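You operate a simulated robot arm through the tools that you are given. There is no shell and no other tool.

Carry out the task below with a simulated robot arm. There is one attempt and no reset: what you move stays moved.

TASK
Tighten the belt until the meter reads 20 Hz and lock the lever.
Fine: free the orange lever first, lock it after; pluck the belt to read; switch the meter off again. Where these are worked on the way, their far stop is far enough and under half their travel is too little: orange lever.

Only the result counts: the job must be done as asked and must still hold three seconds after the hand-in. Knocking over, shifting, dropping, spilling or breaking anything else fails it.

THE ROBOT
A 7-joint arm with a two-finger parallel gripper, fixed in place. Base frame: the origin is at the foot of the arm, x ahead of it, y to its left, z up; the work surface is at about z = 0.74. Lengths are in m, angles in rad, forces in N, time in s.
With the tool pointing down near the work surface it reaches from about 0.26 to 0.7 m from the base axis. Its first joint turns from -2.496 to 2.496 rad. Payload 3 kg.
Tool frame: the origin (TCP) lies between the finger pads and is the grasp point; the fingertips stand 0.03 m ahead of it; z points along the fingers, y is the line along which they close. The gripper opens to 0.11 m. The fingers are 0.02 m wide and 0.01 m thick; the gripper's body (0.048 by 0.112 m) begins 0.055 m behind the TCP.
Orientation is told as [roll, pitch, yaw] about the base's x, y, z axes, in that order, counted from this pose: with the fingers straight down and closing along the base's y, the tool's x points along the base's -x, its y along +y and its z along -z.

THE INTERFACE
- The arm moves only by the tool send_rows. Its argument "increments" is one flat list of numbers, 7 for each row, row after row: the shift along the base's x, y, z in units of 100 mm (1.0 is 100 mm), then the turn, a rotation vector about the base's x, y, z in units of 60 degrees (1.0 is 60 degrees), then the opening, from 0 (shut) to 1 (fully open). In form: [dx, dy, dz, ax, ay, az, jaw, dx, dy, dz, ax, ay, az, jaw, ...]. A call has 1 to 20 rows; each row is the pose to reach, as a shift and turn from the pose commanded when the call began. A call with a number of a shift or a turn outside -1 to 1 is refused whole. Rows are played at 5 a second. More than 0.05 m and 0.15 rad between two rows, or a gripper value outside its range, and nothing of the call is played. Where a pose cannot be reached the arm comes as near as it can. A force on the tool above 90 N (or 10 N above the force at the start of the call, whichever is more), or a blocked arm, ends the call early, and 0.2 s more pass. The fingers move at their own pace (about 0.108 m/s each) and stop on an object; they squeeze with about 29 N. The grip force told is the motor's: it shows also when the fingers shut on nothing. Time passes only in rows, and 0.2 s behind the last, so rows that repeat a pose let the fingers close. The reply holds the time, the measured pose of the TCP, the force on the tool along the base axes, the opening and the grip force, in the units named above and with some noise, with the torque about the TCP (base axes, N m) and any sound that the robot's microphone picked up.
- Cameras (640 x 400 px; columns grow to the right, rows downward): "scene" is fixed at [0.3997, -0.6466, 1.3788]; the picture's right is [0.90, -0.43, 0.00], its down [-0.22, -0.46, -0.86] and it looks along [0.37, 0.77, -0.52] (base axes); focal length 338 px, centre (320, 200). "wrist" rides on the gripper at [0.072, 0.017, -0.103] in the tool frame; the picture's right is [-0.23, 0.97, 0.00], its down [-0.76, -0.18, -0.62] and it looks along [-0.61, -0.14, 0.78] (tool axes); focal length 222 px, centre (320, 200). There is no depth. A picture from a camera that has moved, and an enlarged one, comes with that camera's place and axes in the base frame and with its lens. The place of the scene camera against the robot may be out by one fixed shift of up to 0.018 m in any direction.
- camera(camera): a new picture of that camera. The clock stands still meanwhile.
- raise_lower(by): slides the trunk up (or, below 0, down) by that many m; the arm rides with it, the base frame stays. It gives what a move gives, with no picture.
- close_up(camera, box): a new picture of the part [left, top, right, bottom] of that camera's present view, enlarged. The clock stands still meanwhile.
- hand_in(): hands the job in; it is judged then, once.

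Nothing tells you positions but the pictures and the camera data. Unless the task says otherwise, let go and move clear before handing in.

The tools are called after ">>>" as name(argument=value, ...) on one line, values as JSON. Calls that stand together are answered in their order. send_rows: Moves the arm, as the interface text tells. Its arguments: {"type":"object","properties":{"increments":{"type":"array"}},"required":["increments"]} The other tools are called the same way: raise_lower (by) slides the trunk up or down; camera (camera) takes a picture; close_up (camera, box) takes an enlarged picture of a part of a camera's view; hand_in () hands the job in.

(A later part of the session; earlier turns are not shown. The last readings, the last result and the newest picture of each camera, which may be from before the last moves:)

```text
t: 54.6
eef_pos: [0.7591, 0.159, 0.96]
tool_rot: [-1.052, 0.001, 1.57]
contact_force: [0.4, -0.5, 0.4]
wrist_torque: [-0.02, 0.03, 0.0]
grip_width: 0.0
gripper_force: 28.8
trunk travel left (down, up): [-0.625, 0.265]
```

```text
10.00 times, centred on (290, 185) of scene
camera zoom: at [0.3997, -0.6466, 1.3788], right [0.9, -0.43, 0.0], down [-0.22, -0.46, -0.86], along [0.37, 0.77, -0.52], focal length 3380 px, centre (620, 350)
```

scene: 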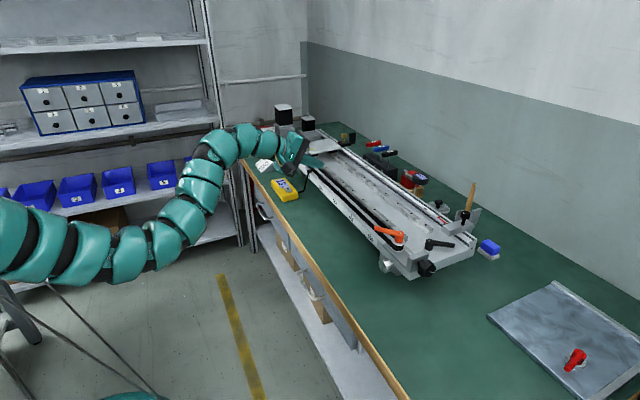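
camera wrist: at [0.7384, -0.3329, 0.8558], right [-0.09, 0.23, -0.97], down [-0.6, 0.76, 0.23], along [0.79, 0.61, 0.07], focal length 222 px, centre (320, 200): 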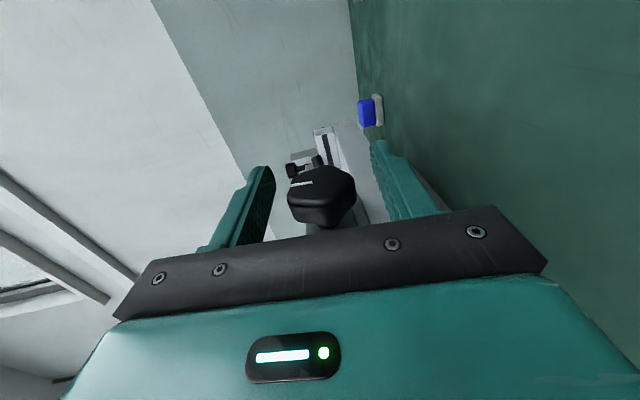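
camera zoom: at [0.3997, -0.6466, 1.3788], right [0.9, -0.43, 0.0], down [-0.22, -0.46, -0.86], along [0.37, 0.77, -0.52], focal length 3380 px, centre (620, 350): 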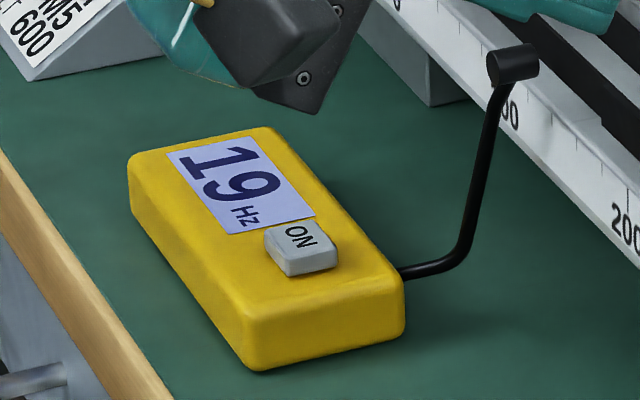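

Now 19 Hz after ≈118° of turning, so the direction is right; about 22° more should give 20 Hz. I'll travel back to the knob.

>>> send_rows(increments=[0, -0.45, 0, 0, 0, 0, 0, 0, -0.9, 0, 0, 0, 0, 0, 0, -1.0, 0, 0, 0, 0, 0])

>>> send_rows(increments=[0, -0.45, 0, 0, 0, 0, 0, 0, -0.9, 0, 0, 0, 0, 0, 0, -1.0, 0, 0, 0, 0, 0])

>>> send_rows(increments=[0, -0.45, 0, 0, 0, 0, 0.2, 0, -0.9, 0, 0, 0, 0, 0.4, 0, -1.0, 0, 0, 0, 0, 0.6])

>>> send_rows(increments=[0, -0.45, 0, 0, 0, 0, 0.6, -0.05, -0.9, 0, 0, 0, 0, 0.6, -0.1, -1.0, 0, 0, 0, 0, 0.6])

>>> send_rows(increments=[0, -0.2, -0.2, 0, -0.11, 0, 0.6, 0, -0.2, -0.5, 0, -0.22, 0, 0.6, 0, -0.2, -0.8, 0, -0.33, 0, 0.6, 0, -0.2, -0.94, 0, -0.438, 0, 0.6, 0, -0.2, -0.94, 0, -0.438, 0, 0.6])

>>> camera(camera="wrist")

```text
t: 55.5
eef_pos: [0.7608, 0.0611, 0.9581]
tool_rot: [-1.053, 0.0, 1.567]
contact_force: [-0.1, -0.3, 0.6]
wrist_torque: [0.0, -0.02, -0.02]
grip_width: 0.0001
gripper_force: 29.0
trunk travel left (down, up): [-0.625, 0.265]
```

```text
t: 56.2
eef_pos: [0.7589, -0.0407, 0.9572]
tool_rot: [-1.052, 0.0, 1.569]
contact_force: [0.4, -0.1, 0.3]
wrist_torque: [0.02, 0.01, 0.01]
grip_width: 0.0002
gripper_force: 29.3
trunk travel left (down, up): [-0.625, 0.265]
```

```text
t: 57.0
eef_pos: [0.7589, -0.1402, 0.9588]
tool_rot: [-1.055, 0.0, 1.569]
contact_force: [-0.3, 0.6, 0.4]
wrist_torque: [0.01, -0.01, 0.01]
grip_width: 0.0657
gripper_force: 0.0
trunk travel left (down, up): [-0.625, 0.265]
```

```text
t: 57.9
eef_pos: [0.749, -0.2381, 0.9586]
tool_rot: [-1.052, -0.001, 1.571]
contact_force: [0.0, -0.1, -0.3]
wrist_torque: [-0.03, -0.05, 0.01]
grip_width: 0.066
gripper_force: 0.0
trunk travel left (down, up): [-0.625, 0.265]
```

```text
t: 59.0
eef_pos: [0.7498, -0.2597, 0.8634]
tool_rot: [-1.513, 0.0, 1.569]
contact_force: [0.7, -0.3, -0.4]
wrist_torque: [0.02, 0.0, -0.03]
grip_width: 0.066
gripper_force: 0.0
trunk travel left (down, up): [-0.625, 0.265]
```

```text
taken
camera wrist: at [0.6444, -0.3315, 0.8525], right [-0.06, 0.23, -0.97], down [-0.61, 0.76, 0.21], along [0.79, 0.61, 0.1], focal length 222 px, centre (320, 200)
```

wrist: 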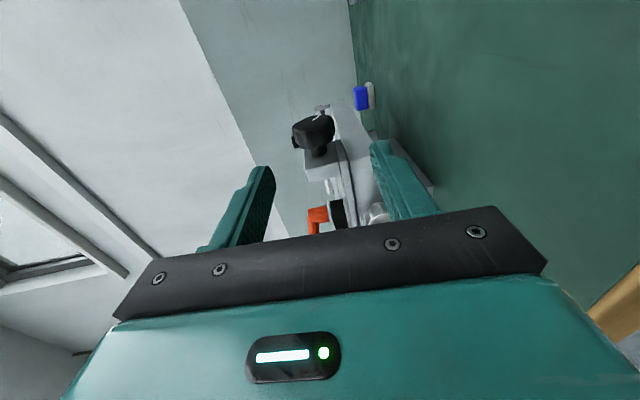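

Aligned in front of the knob again. I'll advance to straddle it and check before closing.

>>> send_rows(increments=[0.3, -0.02, 0, 0, 0, 0, 0.6, 0.6, -0.02, 0, 0, 0, 0, 0.6, 0.8, -0.02, 0, 0, 0, 0, 0.6, 0.93, -0.02, 0, 0, 0, 0, 0.6, 0.93, -0.02, 0, 0, 0, 0, 0.6])

>>> close_up(camera="wrist", box=[240, 130, 420, 240])

```text
t: 60.2
eef_pos: [0.8424, -0.2596, 0.8651]
tool_rot: [-1.513, -0.001, 1.567]
contact_force: [-1.3, 0.6, -0.5]
wrist_torque: [0.01, 0.04, -0.03]
grip_width: 0.0659
gripper_force: 0.1
trunk travel left (down, up): [-0.625, 0.265]
```

```text
3.56 times, centred on (330, 185) of wrist
camera zoom: at [0.7375, -0.333, 0.8534], right [-0.06, 0.23, -0.97], down [-0.61, 0.76, 0.22], along [0.79, 0.61, 0.1], focal length 790 px, centre (284, 253)
```

zoom: 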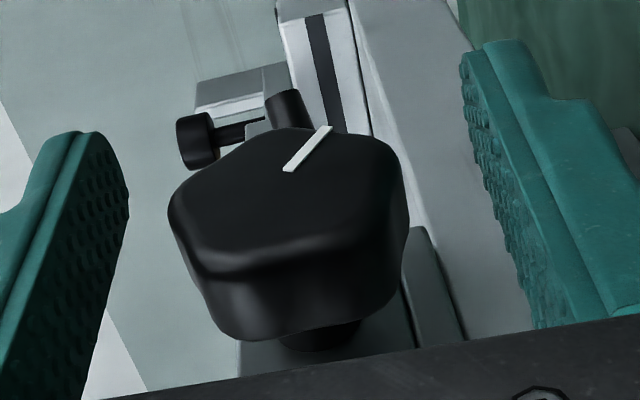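

The marker confirms ≈120° total rotation. Now close and turn 22° more.

>>> send_rows(increments=[0, 0, 0, 0, 0, 0, 0.2, 0, 0, 0, 0, 0, 0, 0, 0, 0, 0, 0, 0, 0, 0, 0, 0, 0, 0, 0.122, 0, 0, 0, 0, 0, 0, 0.244, 0, 0, 0, 0, 0, 0, 0.367, 0, 0, 0, 0, 0, 0, 0.367, 0, 0])

>>> close_up(camera="wrist", box=[240, 130, 420, 240])

```text
t: 61.2
eef_pos: [0.8367, -0.2878, 0.8543]
tool_rot: [-1.472, -0.039, 1.55]
contact_force: [0.8, -2.0, -1.3]
wrist_torque: [0.02, -0.08, 0.16]
grip_width: 0.0003
gripper_force: 37.8
out of reach, approached as far as the arm can: row 4
trunk travel left (down, up): [-0.625, 0.265]
stopped in row 4: the force on the tool passed its limit at 113 N (the readings are from after the stop); the commanded pose is now the measured one
```

```text
3.56 times, centred on (330, 185) of wrist
camera zoom: at [0.7304, -0.3577, 0.8451], right [-0.09, 0.27, -0.96], down [-0.59, 0.76, 0.27], along [0.8, 0.59, 0.09], focal length 790 px, centre (284, 253)
```

zoom: 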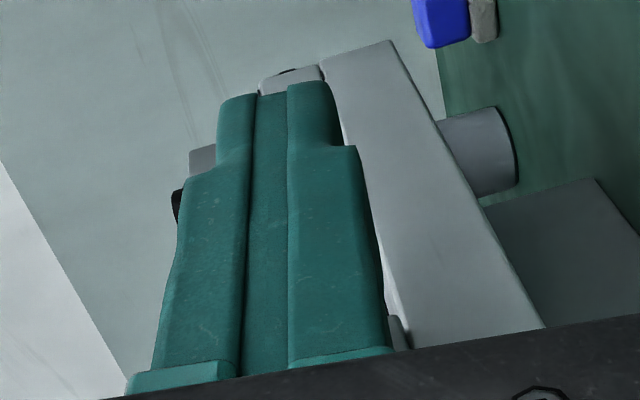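

The grip slipped off the knob: an arm limit caused a jerk and the fingers closed in front of the knob. I'll inspect the machine for any change.

>>> camera(camera="scene")

>>> close_up(camera="scene", box=[370, 210, 470, 285])

>>> camera(camera="wrist")

```text
taken
```

scene: 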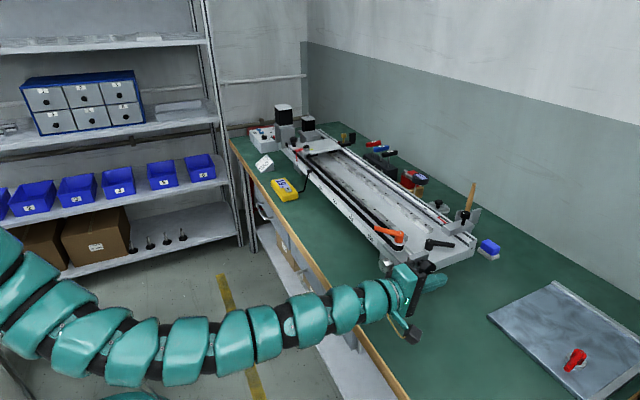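

```text
5.33 times, centred on (420, 248) of scene
camera zoom: at [0.3997, -0.6466, 1.3788], right [0.9, -0.43, 0.0], down [-0.22, -0.46, -0.86], along [0.37, 0.77, -0.52], focal length 1802 px, centre (-213, -53)
```

zoom: 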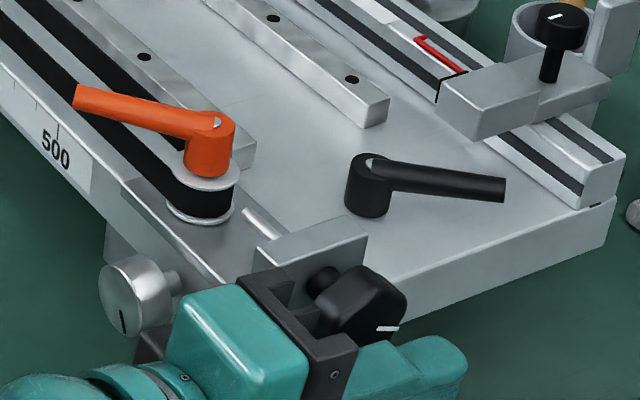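

```text
taken
camera wrist: at [0.7304, -0.3577, 0.8451], right [-0.09, 0.27, -0.96], down [-0.59, 0.76, 0.27], along [0.8, 0.59, 0.09], focal length 222 px, centre (320, 200)
```

wrist: 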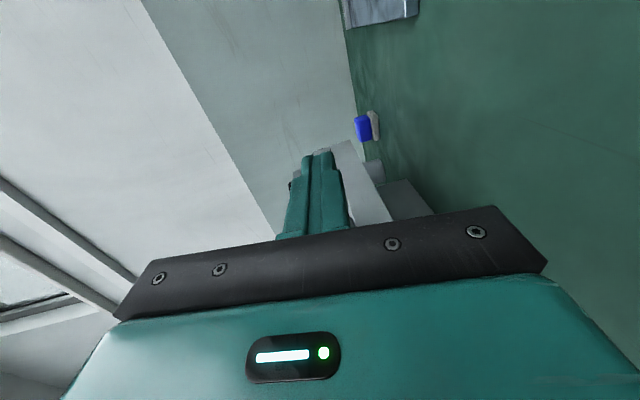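

The fingers slid off the knob's front. I'll zoom on the marker to see whether the knob turned back.

>>> close_up(camera="scene", box=[420, 250, 460, 280])

```text
13.33 times, centred on (440, 265) of scene
camera zoom: at [0.3997, -0.6466, 1.3788], right [0.9, -0.43, 0.0], down [-0.22, -0.46, -0.86], along [0.37, 0.77, -0.52], focal length 4506 px, centre (-1280, -667)
```

zoom: 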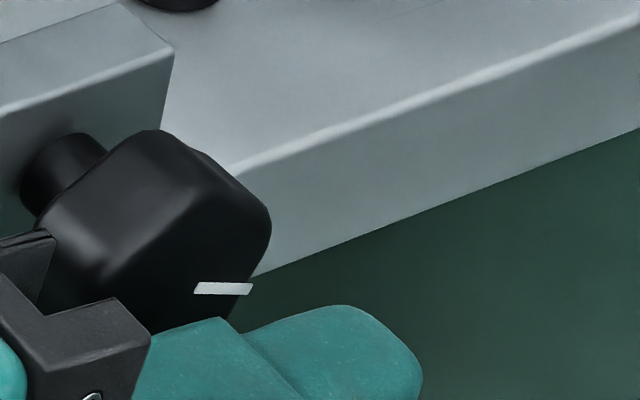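

The marker suggests the knob may have turned back ~20–25° in the slip. I'll back away along -x and look at the knob from a pose like before.

>>> send_rows(increments=[0, -0.08, 0, 0, 0, 0, 0, -0.3, -0.08, 0, 0, 0, 0, 0, -0.6, -0.08, 0.1, 0, 0, 0, 0, -0.9, -0.08, 0.2, 0, 0, 0, 0.3])

>>> camera(camera="wrist")

>>> close_up(camera="scene", box=[380, 220, 460, 280])

```text
t: 62.2
eef_pos: [0.7455, -0.2884, 0.8795]
tool_rot: [-1.473, -0.039, 1.554]
contact_force: [0.1, -0.2, -0.4]
wrist_torque: [0.01, -0.01, 0.04]
grip_width: 0.0329
gripper_force: 0.1
trunk travel left (down, up): [-0.625, 0.265]
```

```text
taken
camera wrist: at [0.6398, -0.359, 0.8684], right [-0.09, 0.27, -0.96], down [-0.59, 0.76, 0.27], along [0.8, 0.59, 0.09], focal length 222 px, centre (320, 200)
```

wrist: 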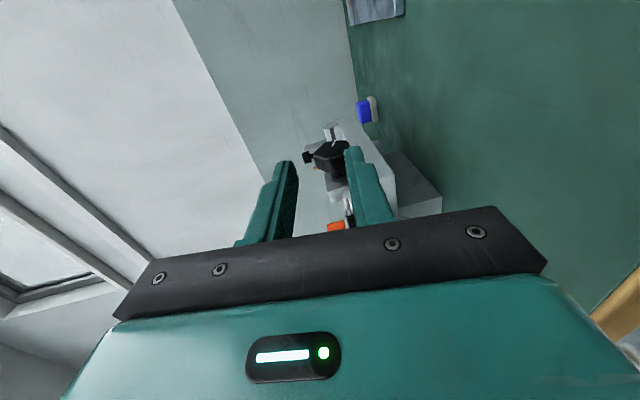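

```text
6.67 times, centred on (420, 250) of scene
camera zoom: at [0.3997, -0.6466, 1.3788], right [0.9, -0.43, 0.0], down [-0.22, -0.46, -0.86], along [0.37, 0.77, -0.52], focal length 2253 px, centre (-347, -133)
```

zoom: 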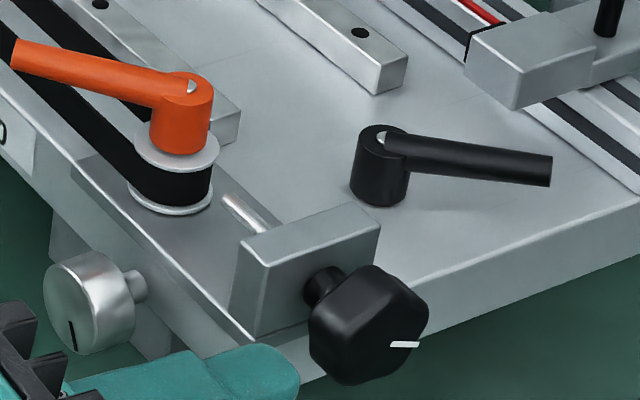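

I'll zoom in on the knob in the wrist view to compare its marker angle.

>>> close_up(camera="wrist", box=[290, 110, 370, 190])

```text
5.00 times, centred on (330, 150) of wrist
camera zoom: at [0.6398, -0.359, 0.8684], right [-0.09, 0.27, -0.96], down [-0.59, 0.76, 0.27], along [0.8, 0.59, 0.09], focal length 1111 px, centre (270, 450)
```

zoom: 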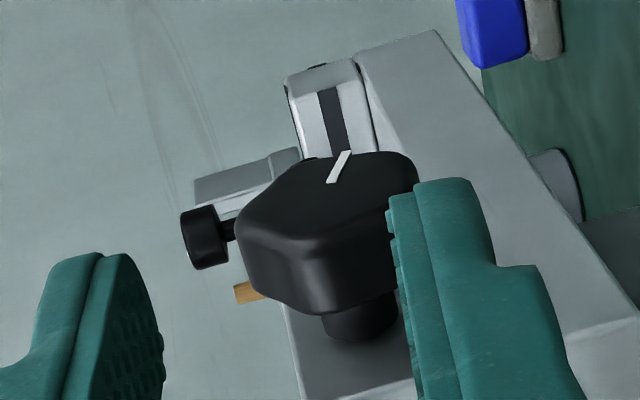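

Marker geometry says the knob went back ≈16° (to ≈102° total), so I need ≈38° more, ending with the fingers flush at tilt ≈64.5°. I'll re-approach with a 42.5° tilt, which matches the knob's flats and avoids the bad near-horizontal posture.

>>> send_rows(increments=[0.07, 0.05, 0.1, -0.0059, 0.1396, 0.0057, 0.6, 0.15, 0.1, 0.2, -0.0118, 0.279, 0.0114, 0.6, 0.25, 0.16, 0.3, -0.0178, 0.419, 0.0172, 0.6, 0.35, 0.22, 0.4, -0.0237, 0.558, 0.0229, 0.6, 0.435, 0.274, 0.435, -0.0296, 0.698, 0.0286, 0.6, 0.435, 0.274, 0.435, -0.0296, 0.698, 0.0286, 0.6])

>>> camera(camera="wrist")

>>> camera(camera="scene")

```text
t: 63.6
eef_pos: [0.7904, -0.2621, 0.9213]
tool_rot: [-0.742, 0.002, 1.573]
contact_force: [0.0, -0.1, 0.5]
wrist_torque: [0.0, -0.02, -0.02]
grip_width: 0.0661
gripper_force: 0.1
trunk travel left (down, up): [-0.625, 0.265]
```

```text
taken
camera wrist: at [0.7076, -0.335, 0.9861], right [-0.72, 0.23, -0.66], down [-0.29, 0.76, 0.58], along [0.63, 0.61, -0.48], focal length 222 px, centre (320, 200)
```

wrist: 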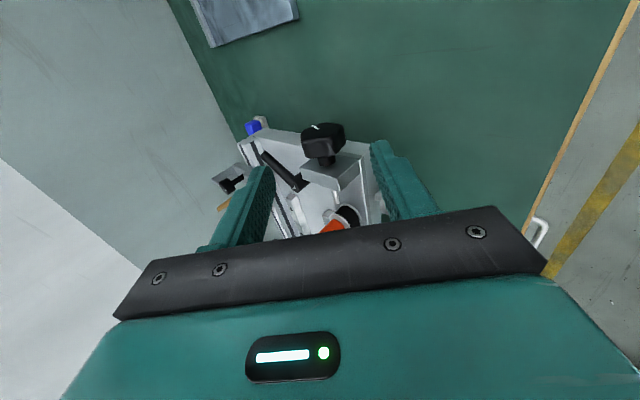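

```text
taken
```

scene: 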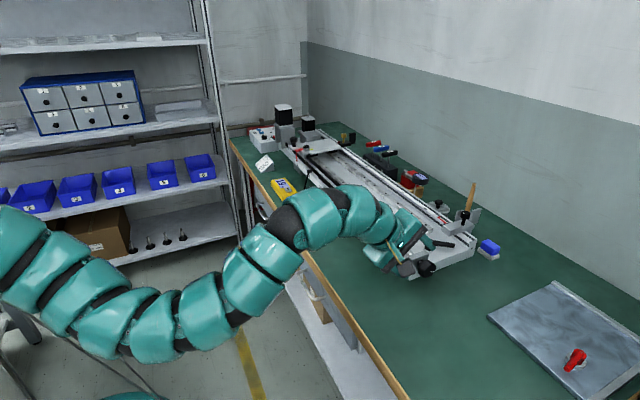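

Orientation is exact and the knob is centred ahead. I'll move in along the finger direction to straddle the knob.

>>> send_rows(increments=[0.2, 0, -0.22, 0, 0, 0, 0.6, 0.4, 0, -0.44, 0, 0, 0, 0.6, 0.53, 0, -0.575, 0, 0, 0, 0.6, 0.53, 0, -0.575, 0, 0, 0, 0.6])

>>> close_up(camera="wrist", box=[240, 130, 420, 240])

```text
t: 64.6
eef_pos: [0.844, -0.264, 0.8627]
tool_rot: [-0.744, 0.002, 1.571]
contact_force: [0.4, -0.1, 0.2]
wrist_torque: [-0.01, 0.02, 0.03]
grip_width: 0.0661
gripper_force: 0.1
trunk travel left (down, up): [-0.625, 0.265]
```

```text
3.56 times, centred on (330, 185) of wrist
camera zoom: at [0.7607, -0.3355, 0.9279], right [-0.72, 0.23, -0.66], down [-0.29, 0.76, 0.58], along [0.63, 0.61, -0.48], focal length 790 px, centre (284, 253)
```

zoom: 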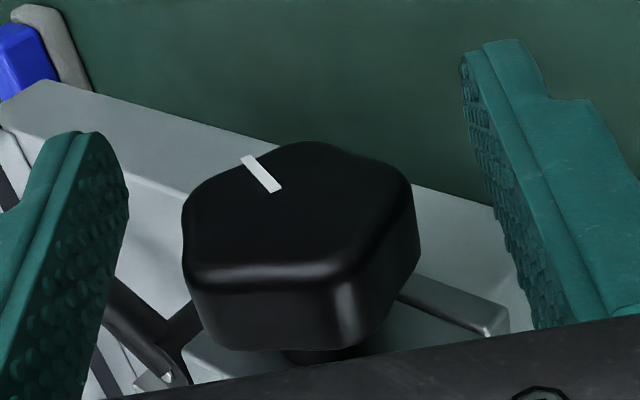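

The flats are aligned with the fingers. I'll nudge +3 mm in y, close, and turn 20°.

>>> send_rows(increments=[0, 0.03, 0, 0, 0, 0, 0.6, 0, 0.03, 0, 0, 0, 0, 0.2, 0, 0.03, 0, 0, 0, 0, 0, 0, 0.03, 0, 0, 0, 0, 0])

>>> close_up(camera="wrist", box=[240, 130, 420, 240])

```text
t: 65.6
eef_pos: [0.8424, -0.2591, 0.8623]
tool_rot: [-0.741, 0.001, 1.57]
contact_force: [-8.2, 1.6, -7.2]
wrist_torque: [-0.56, -0.03, -0.25]
grip_width: 0.0393
gripper_force: 45.1
trunk travel left (down, up): [-0.625, 0.265]
```

```text
3.56 times, centred on (330, 185) of wrist
camera zoom: at [0.7601, -0.3324, 0.9276], right [-0.72, 0.23, -0.66], down [-0.29, 0.76, 0.58], along [0.63, 0.61, -0.48], focal length 790 px, centre (284, 253)
```

zoom: 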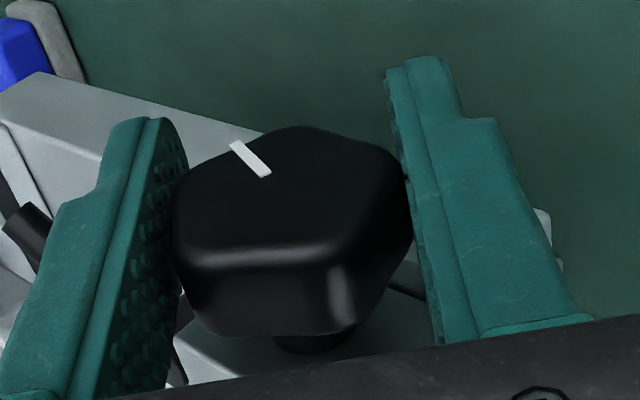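

Flush grip (0.0393). Turn +20° with a small relief shift.

>>> send_rows(increments=[-0.005, 0, -0.005, 0, 0.111, 0, 0, -0.01, 0, -0.01, 0, 0.222, 0, 0, -0.01, 0, -0.01, 0, 0.333, 0, 0, -0.01, 0, -0.01, 0, 0.333, 0, 0])

>>> close_up(camera="wrist", box=[240, 130, 420, 240])

```text
t: 66.6
eef_pos: [0.8429, -0.2606, 0.8637]
tool_rot: [-0.395, 0.002, 1.571]
contact_force: [-5.6, 1.2, -4.2]
wrist_torque: [0.42, -0.01, -0.48]
grip_width: 0.0394
gripper_force: 45.0
trunk travel left (down, up): [-0.625, 0.265]
```

```text
3.56 times, centred on (330, 185) of wrist
camera zoom: at [0.7867, -0.3322, 0.9515], right [-0.9, 0.23, -0.37], down [-0.08, 0.76, 0.64], along [0.43, 0.61, -0.67], focal length 790 px, centre (284, 253)
```

zoom: 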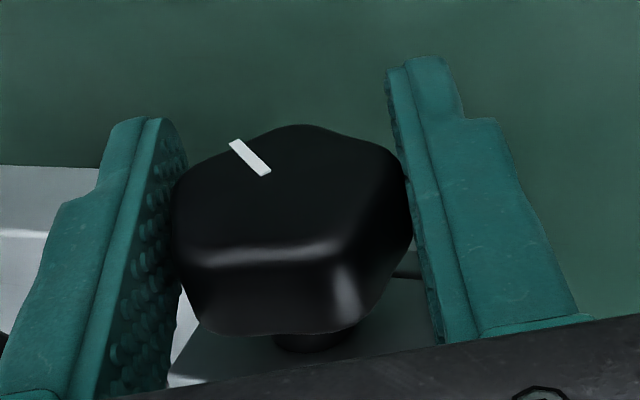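

Knob now at ≈122°. I'll open, rotate back in place to 70° tilt, and check clearance.

>>> send_rows(increments=[0, 0, 0, 0, 0, 0, 0.6, 0, 0, 0, 0, 0, 0, 0.6, 0, 0, 0, 0, -0.1317, 0, 0.6, 0, 0, 0, 0, -0.2634, 0, 0.6, 0, 0, 0, 0, -0.395, 0, 0.6, 0, 0, 0, 0, -0.5267, 0, 0.6, 0, 0, 0, 0, -0.6584, 0, 0.6, 0, 0, 0, 0, -0.79, 0, 0.6, 0, 0, 0, 0, -0.79, 0, 0.6])

>>> close_up(camera="wrist", box=[240, 130, 420, 240])

```text
t: 68.6
eef_pos: [0.8427, -0.2594, 0.8634]
tool_rot: [-1.225, 0.001, 1.571]
contact_force: [0.0, -0.3, -0.4]
wrist_torque: [0.0, 0.01, 0.01]
grip_width: 0.0662
gripper_force: 0.1
trunk travel left (down, up): [-0.625, 0.265]
```

```text
3.56 times, centred on (330, 185) of wrist
camera zoom: at [0.7389, -0.3318, 0.8817], right [-0.33, 0.23, -0.92], down [-0.53, 0.76, 0.38], along [0.78, 0.61, -0.13], focal length 790 px, centre (284, 253)
```

zoom: 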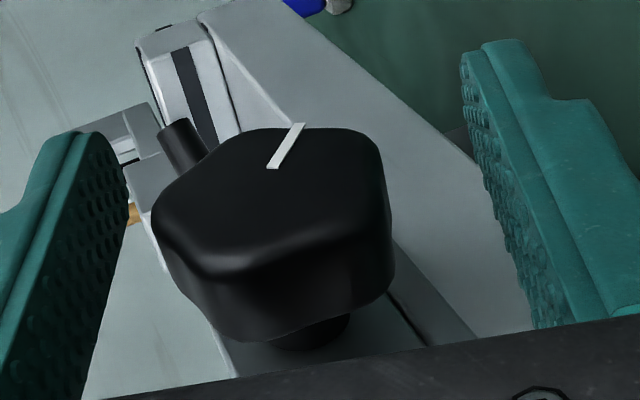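

The knob is slightly above the finger centre line; I'll shift up 2 mm and close, letting the flats align the knob.

>>> send_rows(increments=[0, 0, 0.02, 0, 0, 0, 0.45, 0, 0, 0.02, 0, 0, 0, 0.38, 0, 0, 0.02, 0, 0, 0, 0.3, 0, 0, 0.02, 0, 0, 0, 0, 0, 0, 0.02, 0, 0, 0, 0])

>>> close_up(camera="wrist", box=[240, 130, 420, 240])

```text
t: 69.8
eef_pos: [0.8417, -0.2596, 0.8634]
tool_rot: [-1.221, 0.001, 1.571]
contact_force: [-4.4, 1.9, -3.1]
wrist_torque: [0.06, -0.01, 0.06]
grip_width: 0.0391
gripper_force: 44.6
trunk travel left (down, up): [-0.625, 0.265]
```

```text
3.56 times, centred on (330, 185) of wrist
camera zoom: at [0.7388, -0.332, 0.8833], right [-0.33, 0.23, -0.92], down [-0.52, 0.76, 0.38], along [0.78, 0.61, -0.14], focal length 790 px, centre (284, 253)
```

zoom: 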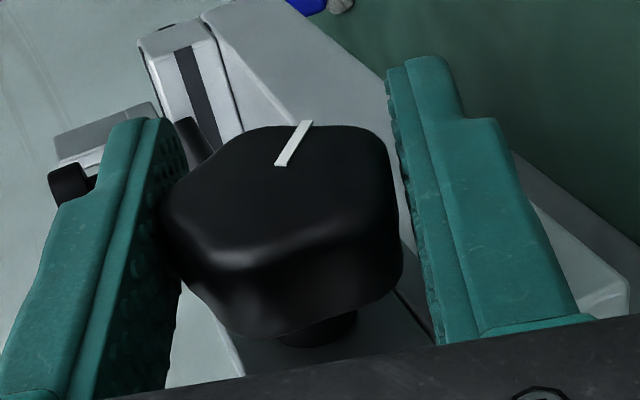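

The grip is on a round collision shape, so no self-alignment occurred; from the marker the knob is at ≈122°. I'll turn +18° now to reach ≈140°.

>>> send_rows(increments=[0, 0, 0, 0, 0.1, 0, 0, 0, 0, 0, 0, 0.2, 0, 0, 0, 0, 0, 0, 0.3, 0, 0, 0, 0, 0, 0, 0.3, 0, 0])

>>> close_up(camera="wrist", box=[240, 130, 420, 240])

```text
t: 70.8
eef_pos: [0.842, -0.2591, 0.8638]
tool_rot: [-0.906, 0.001, 1.571]
contact_force: [-8.9, 1.7, -8.7]
wrist_torque: [-0.03, 0.02, -0.19]
grip_width: 0.0393
gripper_force: 44.3
trunk travel left (down, up): [-0.625, 0.265]
```

```text
3.56 times, centred on (330, 185) of wrist
camera zoom: at [0.7498, -0.332, 0.9143], right [-0.6, 0.23, -0.77], down [-0.38, 0.76, 0.52], along [0.7, 0.61, -0.37], focal length 790 px, centre (284, 253)
```

zoom: 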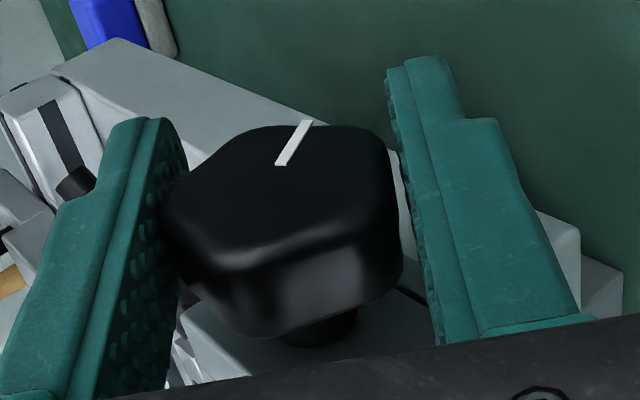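

Turned 18°. Release, retreat along the finger axis, and travel to the pluck position again.

>>> send_rows(increments=[0, 0, 0, 0, 0, 0, 0.6, 0, 0, 0, 0, 0, 0, 0.6, -0.2, 0, 0.16, 0, 0, 0, 0.6, -0.4, 0, 0.32, 0, 0, 0, 0.6, -0.63, 0, 0.5, 0, 0, 0, 0.6, -0.8, 0, 0.9, 0, -0.07, 0, 0.3, -0.8, 0, 0.98, 0, -0.135, 0, 0, -0.8, 0, 0.98, 0, -0.135, 0, 0])

>>> send_rows(increments=[0, 0.45, 0, 0, 0, 0, 0, 0, 0.9, 0, 0, 0, 0, 0, 0, 1.0, 0, 0, 0, 0, 0])

>>> send_rows(increments=[0, 0.45, 0, 0, 0, 0, 0, 0, 0.9, 0, 0, 0, 0, 0, 0, 1.0, 0, 0, 0, 0, 0])

>>> send_rows(increments=[0, 0.45, 0, 0, 0, 0, 0, 0, 0.9, 0, 0, 0, 0, 0, 0, 1.0, 0, 0, 0, 0, 0])

>>> send_rows(increments=[0, 0.45, 0, 0, 0, 0, 0, 0, 0.9, 0, 0, 0, 0, 0, 0, 1.0, 0, 0, 0, 0, 0])

>>> close_up(camera="scene", box=[370, 210, 470, 285])

```text
t: 72.6
eef_pos: [0.7624, -0.2597, 0.9628]
tool_rot: [-1.051, 0.003, 1.572]
contact_force: [-0.1, 0.1, -0.2]
wrist_torque: [0.0, 0.02, 0.01]
grip_width: 0.0001
gripper_force: 28.8
trunk travel left (down, up): [-0.625, 0.265]
```

```text
t: 73.4
eef_pos: [0.763, -0.1588, 0.9626]
tool_rot: [-1.05, 0.001, 1.571]
contact_force: [0.3, -0.2, -0.1]
wrist_torque: [0.02, -0.01, -0.03]
grip_width: 0.0001
gripper_force: 29.2
trunk travel left (down, up): [-0.625, 0.265]
```

```text
t: 74.2
eef_pos: [0.7629, -0.0592, 0.9625]
tool_rot: [-1.049, 0.0, 1.57]
contact_force: [0.1, 1.1, -0.5]
wrist_torque: [0.02, -0.02, -0.01]
grip_width: 0.0
gripper_force: 28.6
trunk travel left (down, up): [-0.625, 0.265]
```

```text
t: 75.0
eef_pos: [0.763, 0.0405, 0.964]
tool_rot: [-1.05, 0.003, 1.57]
contact_force: [0.1, 0.6, 0.7]
wrist_torque: [-0.03, 0.0, -0.02]
grip_width: 0.0001
gripper_force: 29.3
trunk travel left (down, up): [-0.625, 0.265]
```

```text
t: 75.8
eef_pos: [0.7621, 0.1417, 0.9626]
tool_rot: [-1.05, 0.003, 1.57]
contact_force: [-0.5, -0.6, 0.4]
wrist_torque: [0.01, 0.01, 0.03]
grip_width: 0.0
gripper_force: 29.0
trunk travel left (down, up): [-0.625, 0.265]
```

```text
5.33 times, centred on (420, 248) of scene
camera zoom: at [0.3997, -0.6466, 1.3788], right [0.9, -0.43, 0.0], down [-0.22, -0.46, -0.86], along [0.37, 0.77, -0.52], focal length 1802 px, centre (-213, -53)
```

zoom: 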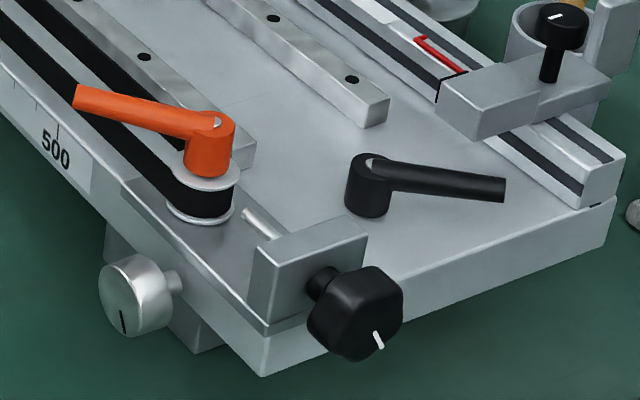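

The knob marker has moved on. Now the pluck: lower, push ~4.5 mm into the belt, quick retreat, rise.

>>> send_rows(increments=[0, 0.4, -0.28, 0, 0, 0, 0, 0, 0.8, -0.56, 0, 0, 0, 0, 0, 0.8, -0.95, 0, 0, 0, 0, 0.27, 0.8, -0.95, 0, 0, 0, 0, 0.27, 0.8, -0.95, 0, 0, 0, 0])

>>> send_rows(increments=[0.08, 0, 0, 0, 0, 0, 0, 0.12, 0, 0, 0, 0, 0, 0, 0.15, 0, 0, 0, 0, 0, 0, 0.17, 0, 0, 0, 0, 0, 0, -0.3, 0, 0, 0, 0, 0, 0, -0.3, -0.1, 0.4, 0, 0, 0, 0, -0.3, -0.3, 0.8, 0, 0, 0, 0, -0.3, -0.6, 0.9, 0, 0, 0, 0])

>>> close_up(camera="scene", box=[260, 165, 320, 205])

```text
t: 77.0
eef_pos: [0.7893, 0.2199, 0.8679]
tool_rot: [-1.049, 0.001, 1.571]
contact_force: [0.1, 0.8, 0.9]
wrist_torque: [-0.03, -0.01, 0.0]
grip_width: 0.0
gripper_force: 29.3
trunk travel left (down, up): [-0.625, 0.265]
```

```text
t: 78.8
eef_pos: [0.7596, 0.1597, 0.9581]
tool_rot: [-1.05, 0.001, 1.57]
contact_force: [0.1, -1.0, 0.4]
wrist_torque: [0.01, -0.02, -0.03]
grip_width: 0.0
gripper_force: 29.3
trunk travel left (down, up): [-0.625, 0.265]
```

```text
10.00 times, centred on (290, 185) of scene
camera zoom: at [0.3997, -0.6466, 1.3788], right [0.9, -0.43, 0.0], down [-0.22, -0.46, -0.86], along [0.37, 0.77, -0.52], focal length 3380 px, centre (620, 350)
```

zoom: 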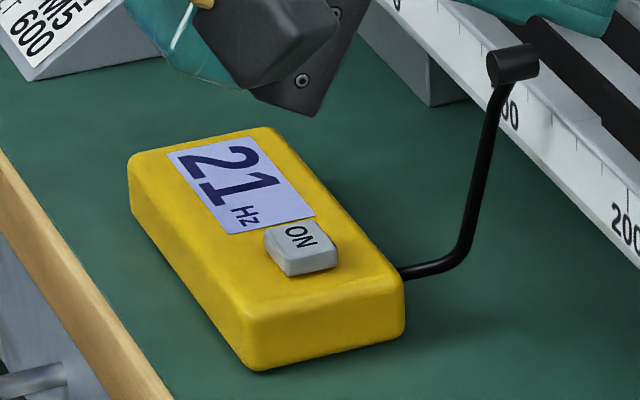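

Reads 21 Hz – just over; interpolation of 13/19/21 says ≈12° back gives 20.0. I'll travel back to the knob and loosen by about 12°.

>>> send_rows(increments=[0, -0.45, 0, 0, 0, 0, 0, 0, -0.9, 0, 0, 0, 0, 0, 0, -1.0, 0, 0, 0, 0, 0])

>>> send_rows(increments=[0, -0.45, 0, 0, 0, 0, 0, 0, -0.9, 0, 0, 0, 0, 0, 0, -1.0, 0, 0, 0, 0, 0])

>>> send_rows(increments=[0, -0.45, 0, 0, 0, 0, 0.2, 0, -0.9, 0, 0, 0, 0, 0.4, 0, -1.0, 0, 0, 0, 0, 0.6])

>>> send_rows(increments=[0, -0.45, 0, 0, 0, 0, 0.6, 0, -0.9, 0, 0, 0, 0, 0.6, 0, -1.0, 0, 0, 0, 0, 0.6])

>>> send_rows(increments=[0.1, -0.1, -0.1, 0, 0.125, 0, 0.6, 0.2, -0.2, -0.25, 0, 0.25, 0, 0.6, 0.26, -0.2, -0.37, 0, 0.25, 0, 0.6, 0.26, -0.2, -0.37, 0, 0.25, 0, 0.6])

>>> camera(camera="wrist")

```text
t: 79.6
eef_pos: [0.7586, 0.061, 0.9569]
tool_rot: [-1.047, 0.005, 1.57]
contact_force: [0.4, 0.3, -0.1]
wrist_torque: [0.02, -0.02, 0.04]
grip_width: 0.0002
gripper_force: 29.1
trunk travel left (down, up): [-0.625, 0.265]
```

```text
t: 80.4
eef_pos: [0.7595, -0.0391, 0.9576]
tool_rot: [-1.05, 0.002, 1.572]
contact_force: [0.7, -0.2, -1.0]
wrist_torque: [-0.01, -0.02, 0.02]
grip_width: 0.0
gripper_force: 29.5
trunk travel left (down, up): [-0.625, 0.265]
```

```text
t: 81.2
eef_pos: [0.7589, -0.1388, 0.9575]
tool_rot: [-1.051, 0.001, 1.573]
contact_force: [-1.4, -0.2, -0.5]
wrist_torque: [0.02, -0.01, -0.03]
grip_width: 0.0663
gripper_force: 0.1
trunk travel left (down, up): [-0.625, 0.265]
```

```text
t: 82.0
eef_pos: [0.7589, -0.239, 0.9565]
tool_rot: [-1.048, 0.0, 1.571]
contact_force: [-0.2, -0.6, 0.2]
wrist_torque: [0.01, -0.03, 0.01]
grip_width: 0.0659
gripper_force: 0.0
trunk travel left (down, up): [-0.625, 0.265]
```

```text
t: 83.0
eef_pos: [0.7852, -0.2595, 0.9207]
tool_rot: [-0.787, 0.001, 1.573]
contact_force: [0.1, -0.2, -0.6]
wrist_torque: [0.03, 0.0, 0.02]
grip_width: 0.0657
gripper_force: 0.1
trunk travel left (down, up): [-0.625, 0.265]
```

```text
taken
camera wrist: at [0.7, -0.3316, 0.9818], right [-0.69, 0.22, -0.69], down [-0.32, 0.76, 0.56], along [0.65, 0.61, -0.45], focal length 222 px, centre (320, 200)
```

wrist: 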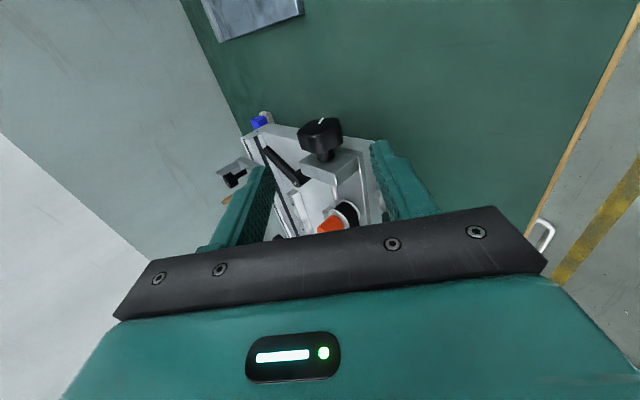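

Positioned before the knob at 45° tilt. Move in, straddle and close gently.

>>> send_rows(increments=[0.2, -0.01, -0.2, 0, 0, 0, 0.6, 0.4, -0.01, -0.4, 0, 0, 0, 0.6, 0.565, -0.01, -0.56, 0, 0, 0, 0.6, 0.565, -0.01, -0.56, 0, 0, 0, 0.6, 0.565, -0.01, -0.56, 0, 0, 0, 0.4])

>>> close_up(camera="wrist", box=[240, 130, 420, 240])

```text
t: 84.2
eef_pos: [0.8415, -0.2591, 0.8648]
tool_rot: [-0.787, 0.001, 1.573]
contact_force: [-0.3, 0.2, -0.2]
wrist_torque: [0.0, 0.03, -0.01]
grip_width: 0.0438
gripper_force: 0.0
trunk travel left (down, up): [-0.625, 0.265]
```

```text
3.56 times, centred on (330, 185) of wrist
camera zoom: at [0.7556, -0.3333, 0.9254], right [-0.69, 0.23, -0.69], down [-0.32, 0.76, 0.56], along [0.65, 0.61, -0.45], focal length 790 px, centre (284, 253)
```

zoom: 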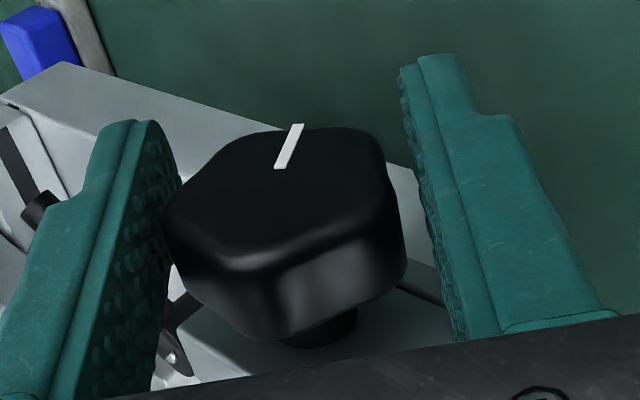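

Close on the knob and turn back 12.5°.

>>> send_rows(increments=[0, 0, 0, 0, 0, 0, 0.2, 0, 0, 0, 0, 0, 0, 0, 0, 0, 0, 0, 0, 0, 0])

>>> close_up(camera="wrist", box=[240, 130, 420, 240])

>>> send_rows(increments=[0, 0, 0, 0, -0.07, 0, 0, 0, 0, 0, 0, -0.14, 0, 0, 0, 0, 0, 0, -0.208, 0, 0, 0, 0, 0, 0, -0.208, 0, 0])

>>> close_up(camera="wrist", box=[240, 130, 420, 240])

```text
t: 85.0
eef_pos: [0.842, -0.261, 0.8639]
tool_rot: [-0.787, 0.001, 1.569]
contact_force: [0.5, -0.3, 0.6]
wrist_torque: [0.04, -0.01, 0.02]
grip_width: 0.0395
gripper_force: 44.3
trunk travel left (down, up): [-0.625, 0.265]
```

```text
3.56 times, centred on (330, 185) of wrist
camera zoom: at [0.7556, -0.3333, 0.9255], right [-0.69, 0.23, -0.69], down [-0.32, 0.76, 0.56], along [0.65, 0.61, -0.45], focal length 790 px, centre (284, 253)
```

zoom: 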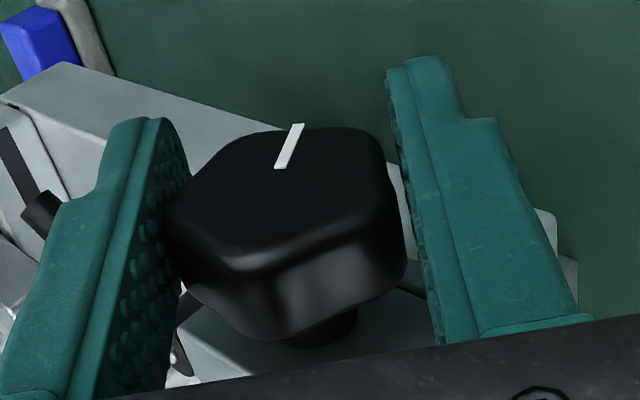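

```text
t: 86.0
eef_pos: [0.841, -0.2598, 0.8656]
tool_rot: [-1.004, 0.002, 1.571]
contact_force: [-5.6, 0.5, -0.1]
wrist_torque: [-0.4, 0.01, -0.09]
grip_width: 0.0393
gripper_force: 44.5
trunk travel left (down, up): [-0.625, 0.265]
```

```text
3.56 times, centred on (330, 185) of wrist
camera zoom: at [0.7442, -0.3333, 0.9055], right [-0.52, 0.23, -0.82], down [-0.43, 0.76, 0.48], along [0.74, 0.61, -0.3], focal length 790 px, centre (284, 253)
```

zoom: 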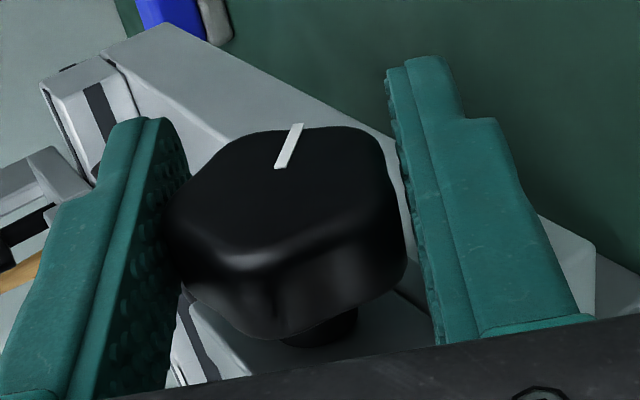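

Turned back 12.4°. Release, retreat, and go pluck again.

>>> send_rows(increments=[0, 0, 0, 0, 0, 0, 0.6, 0, 0, 0, 0, 0, 0, 0.6, -0.25, 0, 0.15, 0, 0, 0, 0.6, -0.5, 0, 0.32, 0, 0, 0, 0.6, -0.75, 0, 0.5, 0, 0, 0, 0.6, -0.8, 0, 0.9, 0, -0.04, 0, 0.3, -0.8, 0, 0.96, 0, -0.044, 0, 0, -0.8, 0, 0.96, 0, -0.044, 0, 0])

>>> send_rows(increments=[0, 0.45, 0, 0, 0, 0, 0, 0, 0.9, 0, 0, 0, 0, 0, 0, 1.0, 0, 0, 0, 0, 0])

>>> send_rows(increments=[0, 0.45, 0, 0, 0, 0, 0, 0, 0.9, 0, 0, 0, 0, 0, 0, 1.0, 0, 0, 0, 0, 0])

>>> send_rows(increments=[0, 0.45, 0, 0, 0, 0, 0, 0, 0.9, 0, 0, 0, 0, 0, 0, 1.0, 0, 0, 0, 0, 0])

>>> send_rows(increments=[0, 0.45, 0, 0, 0, 0, 0, 0, 0.9, 0, 0, 0, 0, 0, 0, 1.0, 0, 0, 0, 0, 0])

>>> close_up(camera="scene", box=[370, 210, 470, 285])

```text
t: 87.8
eef_pos: [0.7622, -0.261, 0.9593]
tool_rot: [-1.051, 0.002, 1.572]
contact_force: [0.4, 0.0, 0.3]
wrist_torque: [0.0, 0.03, -0.04]
grip_width: 0.0
gripper_force: 28.7
trunk travel left (down, up): [-0.625, 0.265]
```

```text
t: 88.6
eef_pos: [0.7627, -0.161, 0.9606]
tool_rot: [-1.05, 0.002, 1.569]
contact_force: [0.2, -0.4, 0.1]
wrist_torque: [0.01, -0.02, 0.04]
grip_width: 0.0
gripper_force: 28.8
trunk travel left (down, up): [-0.625, 0.265]
```

```text
t: 89.4
eef_pos: [0.7624, -0.0604, 0.9606]
tool_rot: [-1.053, 0.0, 1.57]
contact_force: [-0.5, -0.3, 0.4]
wrist_torque: [-0.02, 0.02, 0.02]
grip_width: 0.0
gripper_force: 28.8
trunk travel left (down, up): [-0.625, 0.265]
```

```text
t: 90.2
eef_pos: [0.7635, 0.0393, 0.9595]
tool_rot: [-1.05, 0.002, 1.57]
contact_force: [-0.6, -0.3, 0.4]
wrist_torque: [0.01, -0.04, 0.0]
grip_width: 0.0003
gripper_force: 29.3
trunk travel left (down, up): [-0.625, 0.265]
```

```text
t: 91.0
eef_pos: [0.7621, 0.1388, 0.9594]
tool_rot: [-1.052, 0.003, 1.572]
contact_force: [-0.2, 0.0, 0.3]
wrist_torque: [-0.03, 0.02, 0.04]
grip_width: 0.0003
gripper_force: 28.9
trunk travel left (down, up): [-0.625, 0.265]
```

```text
5.33 times, centred on (420, 248) of scene
camera zoom: at [0.3997, -0.6466, 1.3788], right [0.9, -0.43, 0.0], down [-0.22, -0.46, -0.86], along [0.37, 0.77, -0.52], focal length 1802 px, centre (-213, -53)
```

zoom: 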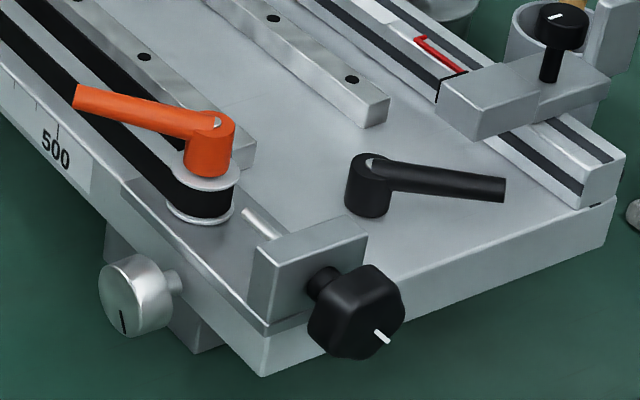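

The knob moved back slightly. Pluck again.

>>> send_rows(increments=[0, 0.4, -0.28, 0, 0, 0, 0, 0, 0.82, -0.52, 0, 0, 0, 0, 0, 0.82, -0.92, 0, 0, 0, 0, 0.27, 0.82, -0.92, 0, 0, 0, 0, 0.27, 0.82, -0.92, 0, 0, 0, 0])

>>> send_rows(increments=[0.08, 0, 0, 0, 0, 0, 0, 0.12, 0, 0, 0, 0, 0, 0, 0.15, 0, 0, 0, 0, 0, 0, 0.17, 0, 0, 0, 0, 0, 0, -0.3, 0, 0, 0, 0, 0, 0, -0.3, -0.1, 0.4, 0, 0, 0, 0, -0.3, -0.3, 0.8, 0, 0, 0, 0, -0.3, -0.6, 0.9, 0, 0, 0, 0])

>>> close_up(camera="scene", box=[260, 165, 320, 205])

```text
t: 92.2
eef_pos: [0.7898, 0.2219, 0.8675]
tool_rot: [-1.053, 0.002, 1.571]
contact_force: [0.1, -1.3, 0.3]
wrist_torque: [-0.02, 0.02, -0.02]
grip_width: 0.0001
gripper_force: 28.9
trunk travel left (down, up): [-0.625, 0.265]
```

```text
t: 94.0
eef_pos: [0.7584, 0.1598, 0.9583]
tool_rot: [-1.051, 0.002, 1.571]
contact_force: [0.5, -0.2, -0.3]
wrist_torque: [0.04, 0.0, -0.02]
grip_width: 0.0
gripper_force: 28.9
trunk travel left (down, up): [-0.625, 0.265]
```

```text
10.00 times, centred on (290, 185) of scene
camera zoom: at [0.3997, -0.6466, 1.3788], right [0.9, -0.43, 0.0], down [-0.22, -0.46, -0.86], along [0.37, 0.77, -0.52], focal length 3380 px, centre (620, 350)
```

zoom: 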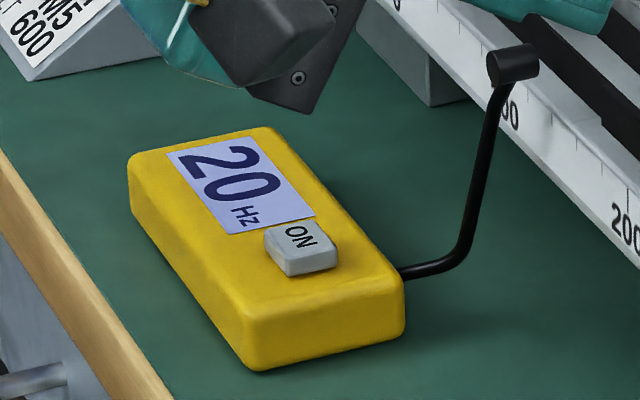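

The meter now reads 20 Hz. Next I lock the orange lever: I'll come in on its +y side with closed fingers and push it back toward -y to its original stop.

>>> send_rows(increments=[0, -0.45, 0, 0, 0, 0, 0, 0, -0.9, 0, 0, 0, 0, 0, 0, -1.0, 0, 0, 0, 0, 0])

>>> send_rows(increments=[0.1, -0.45, 0, 0, 0, 0, 0, 0.2, -0.9, 0, 0, 0, 0, 0, 0.3, -1.0, 0, 0, 0, 0, 0])

>>> send_rows(increments=[0, -0.4, 0, 0, 0, 0, 0, 0, -0.4, -0.4, 0, 0, 0, 0, 0, -0.4, -0.4, 0, 0, 0, 0])

>>> camera(camera="wrist")

>>> close_up(camera="scene", box=[340, 180, 460, 280])

```text
t: 94.8
eef_pos: [0.7584, 0.0618, 0.9598]
tool_rot: [-1.05, 0.001, 1.57]
contact_force: [0.7, -0.1, 0.1]
wrist_torque: [-0.01, 0.0, 0.0]
grip_width: 0.0002
gripper_force: 28.7
trunk travel left (down, up): [-0.625, 0.265]
```

```text
t: 95.6
eef_pos: [0.7896, -0.0381, 0.9595]
tool_rot: [-1.052, 0.002, 1.571]
contact_force: [-0.3, 0.0, -0.7]
wrist_torque: [0.01, -0.03, 0.02]
grip_width: 0.0
gripper_force: 29.0
trunk travel left (down, up): [-0.625, 0.265]
```

```text
t: 96.4
eef_pos: [0.7882, -0.0769, 0.92]
tool_rot: [-1.051, 0.002, 1.57]
contact_force: [-0.3, -0.6, 0.3]
wrist_torque: [0.01, -0.03, 0.0]
grip_width: 0.0
gripper_force: 28.8
trunk travel left (down, up): [-0.625, 0.265]
```

```text
taken
camera wrist: at [0.6905, -0.1503, 0.9556], right [-0.48, 0.23, -0.85], down [-0.45, 0.76, 0.46], along [0.75, 0.61, -0.27], focal length 222 px, centre (320, 200)
```

wrist: 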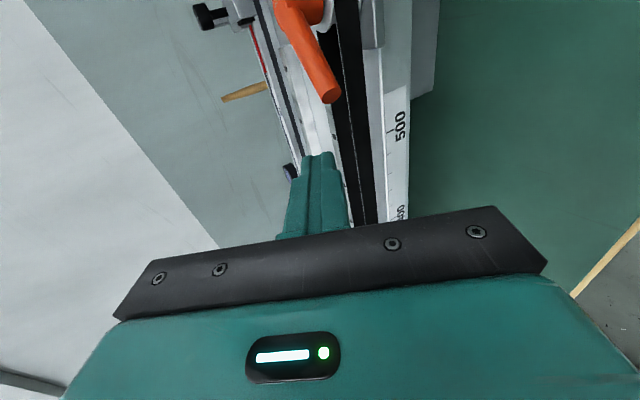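

```text
4.00 times, centred on (400, 230) of scene
camera zoom: at [0.3997, -0.6466, 1.3788], right [0.9, -0.43, 0.0], down [-0.22, -0.46, -0.86], along [0.37, 0.77, -0.52], focal length 1352 px, centre (0, 80)
```

zoom: 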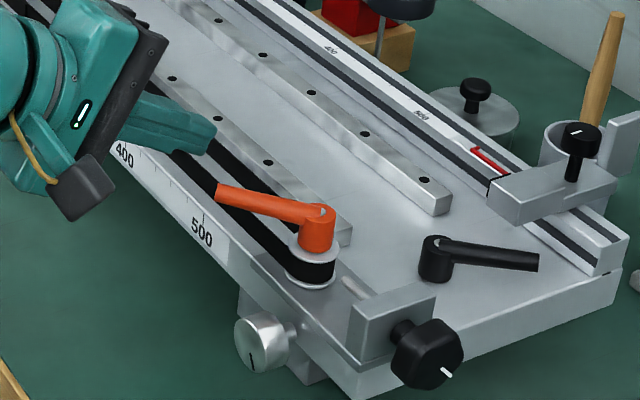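

The lever is in front (tip ≈(0.80,-0.121)) and the closed fingers are on its +y side. Lower 25 mm, then push toward -y.

>>> send_rows(increments=[0, 0, -0.25, 0, 0, 0, 0, 0, -0.15, -0.25, 0, 0, 0, 0, 0, -0.3, -0.25, 0, 0, 0, 0, 0, -0.45, -0.25, 0, 0, 0, 0, 0, -0.6, -0.25, 0, 0, 0, 0])

>>> camera(camera="wrist")

>>> close_up(camera="scene", box=[340, 180, 460, 280])

```text
t: 97.6
eef_pos: [0.7888, -0.1388, 0.8937]
tool_rot: [-1.051, 0.002, 1.571]
contact_force: [-0.1, 0.6, 0.1]
wrist_torque: [-0.01, 0.03, -0.04]
grip_width: 0.0001
gripper_force: 29.2
trunk travel left (down, up): [-0.625, 0.265]
```

```text
taken
camera wrist: at [0.6901, -0.2111, 0.9306], right [-0.48, 0.23, -0.85], down [-0.45, 0.76, 0.46], along [0.75, 0.61, -0.27], focal length 222 px, centre (320, 200)
```

wrist: 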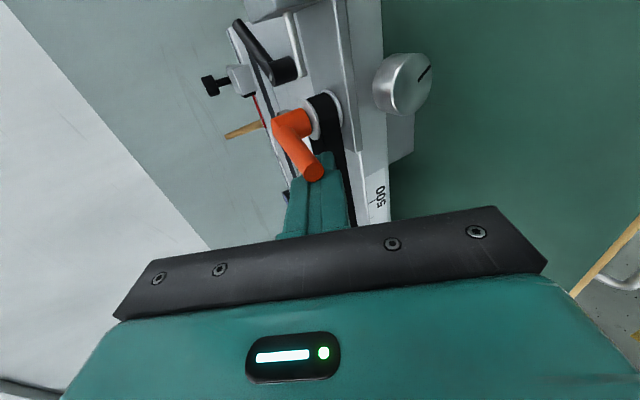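

```text
4.00 times, centred on (400, 230) of scene
camera zoom: at [0.3997, -0.6466, 1.3788], right [0.9, -0.43, 0.0], down [-0.22, -0.46, -0.86], along [0.37, 0.77, -0.52], focal length 1352 px, centre (0, 80)
```

zoom: 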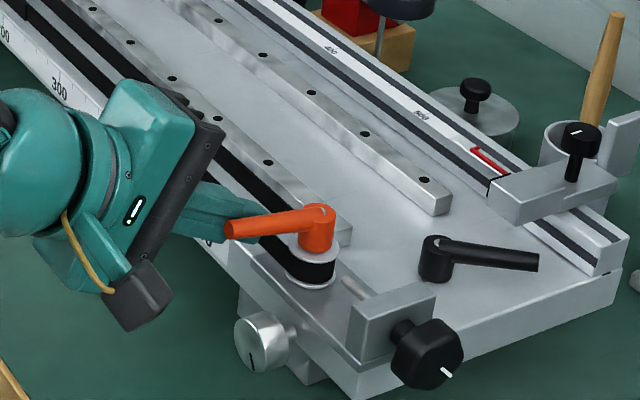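

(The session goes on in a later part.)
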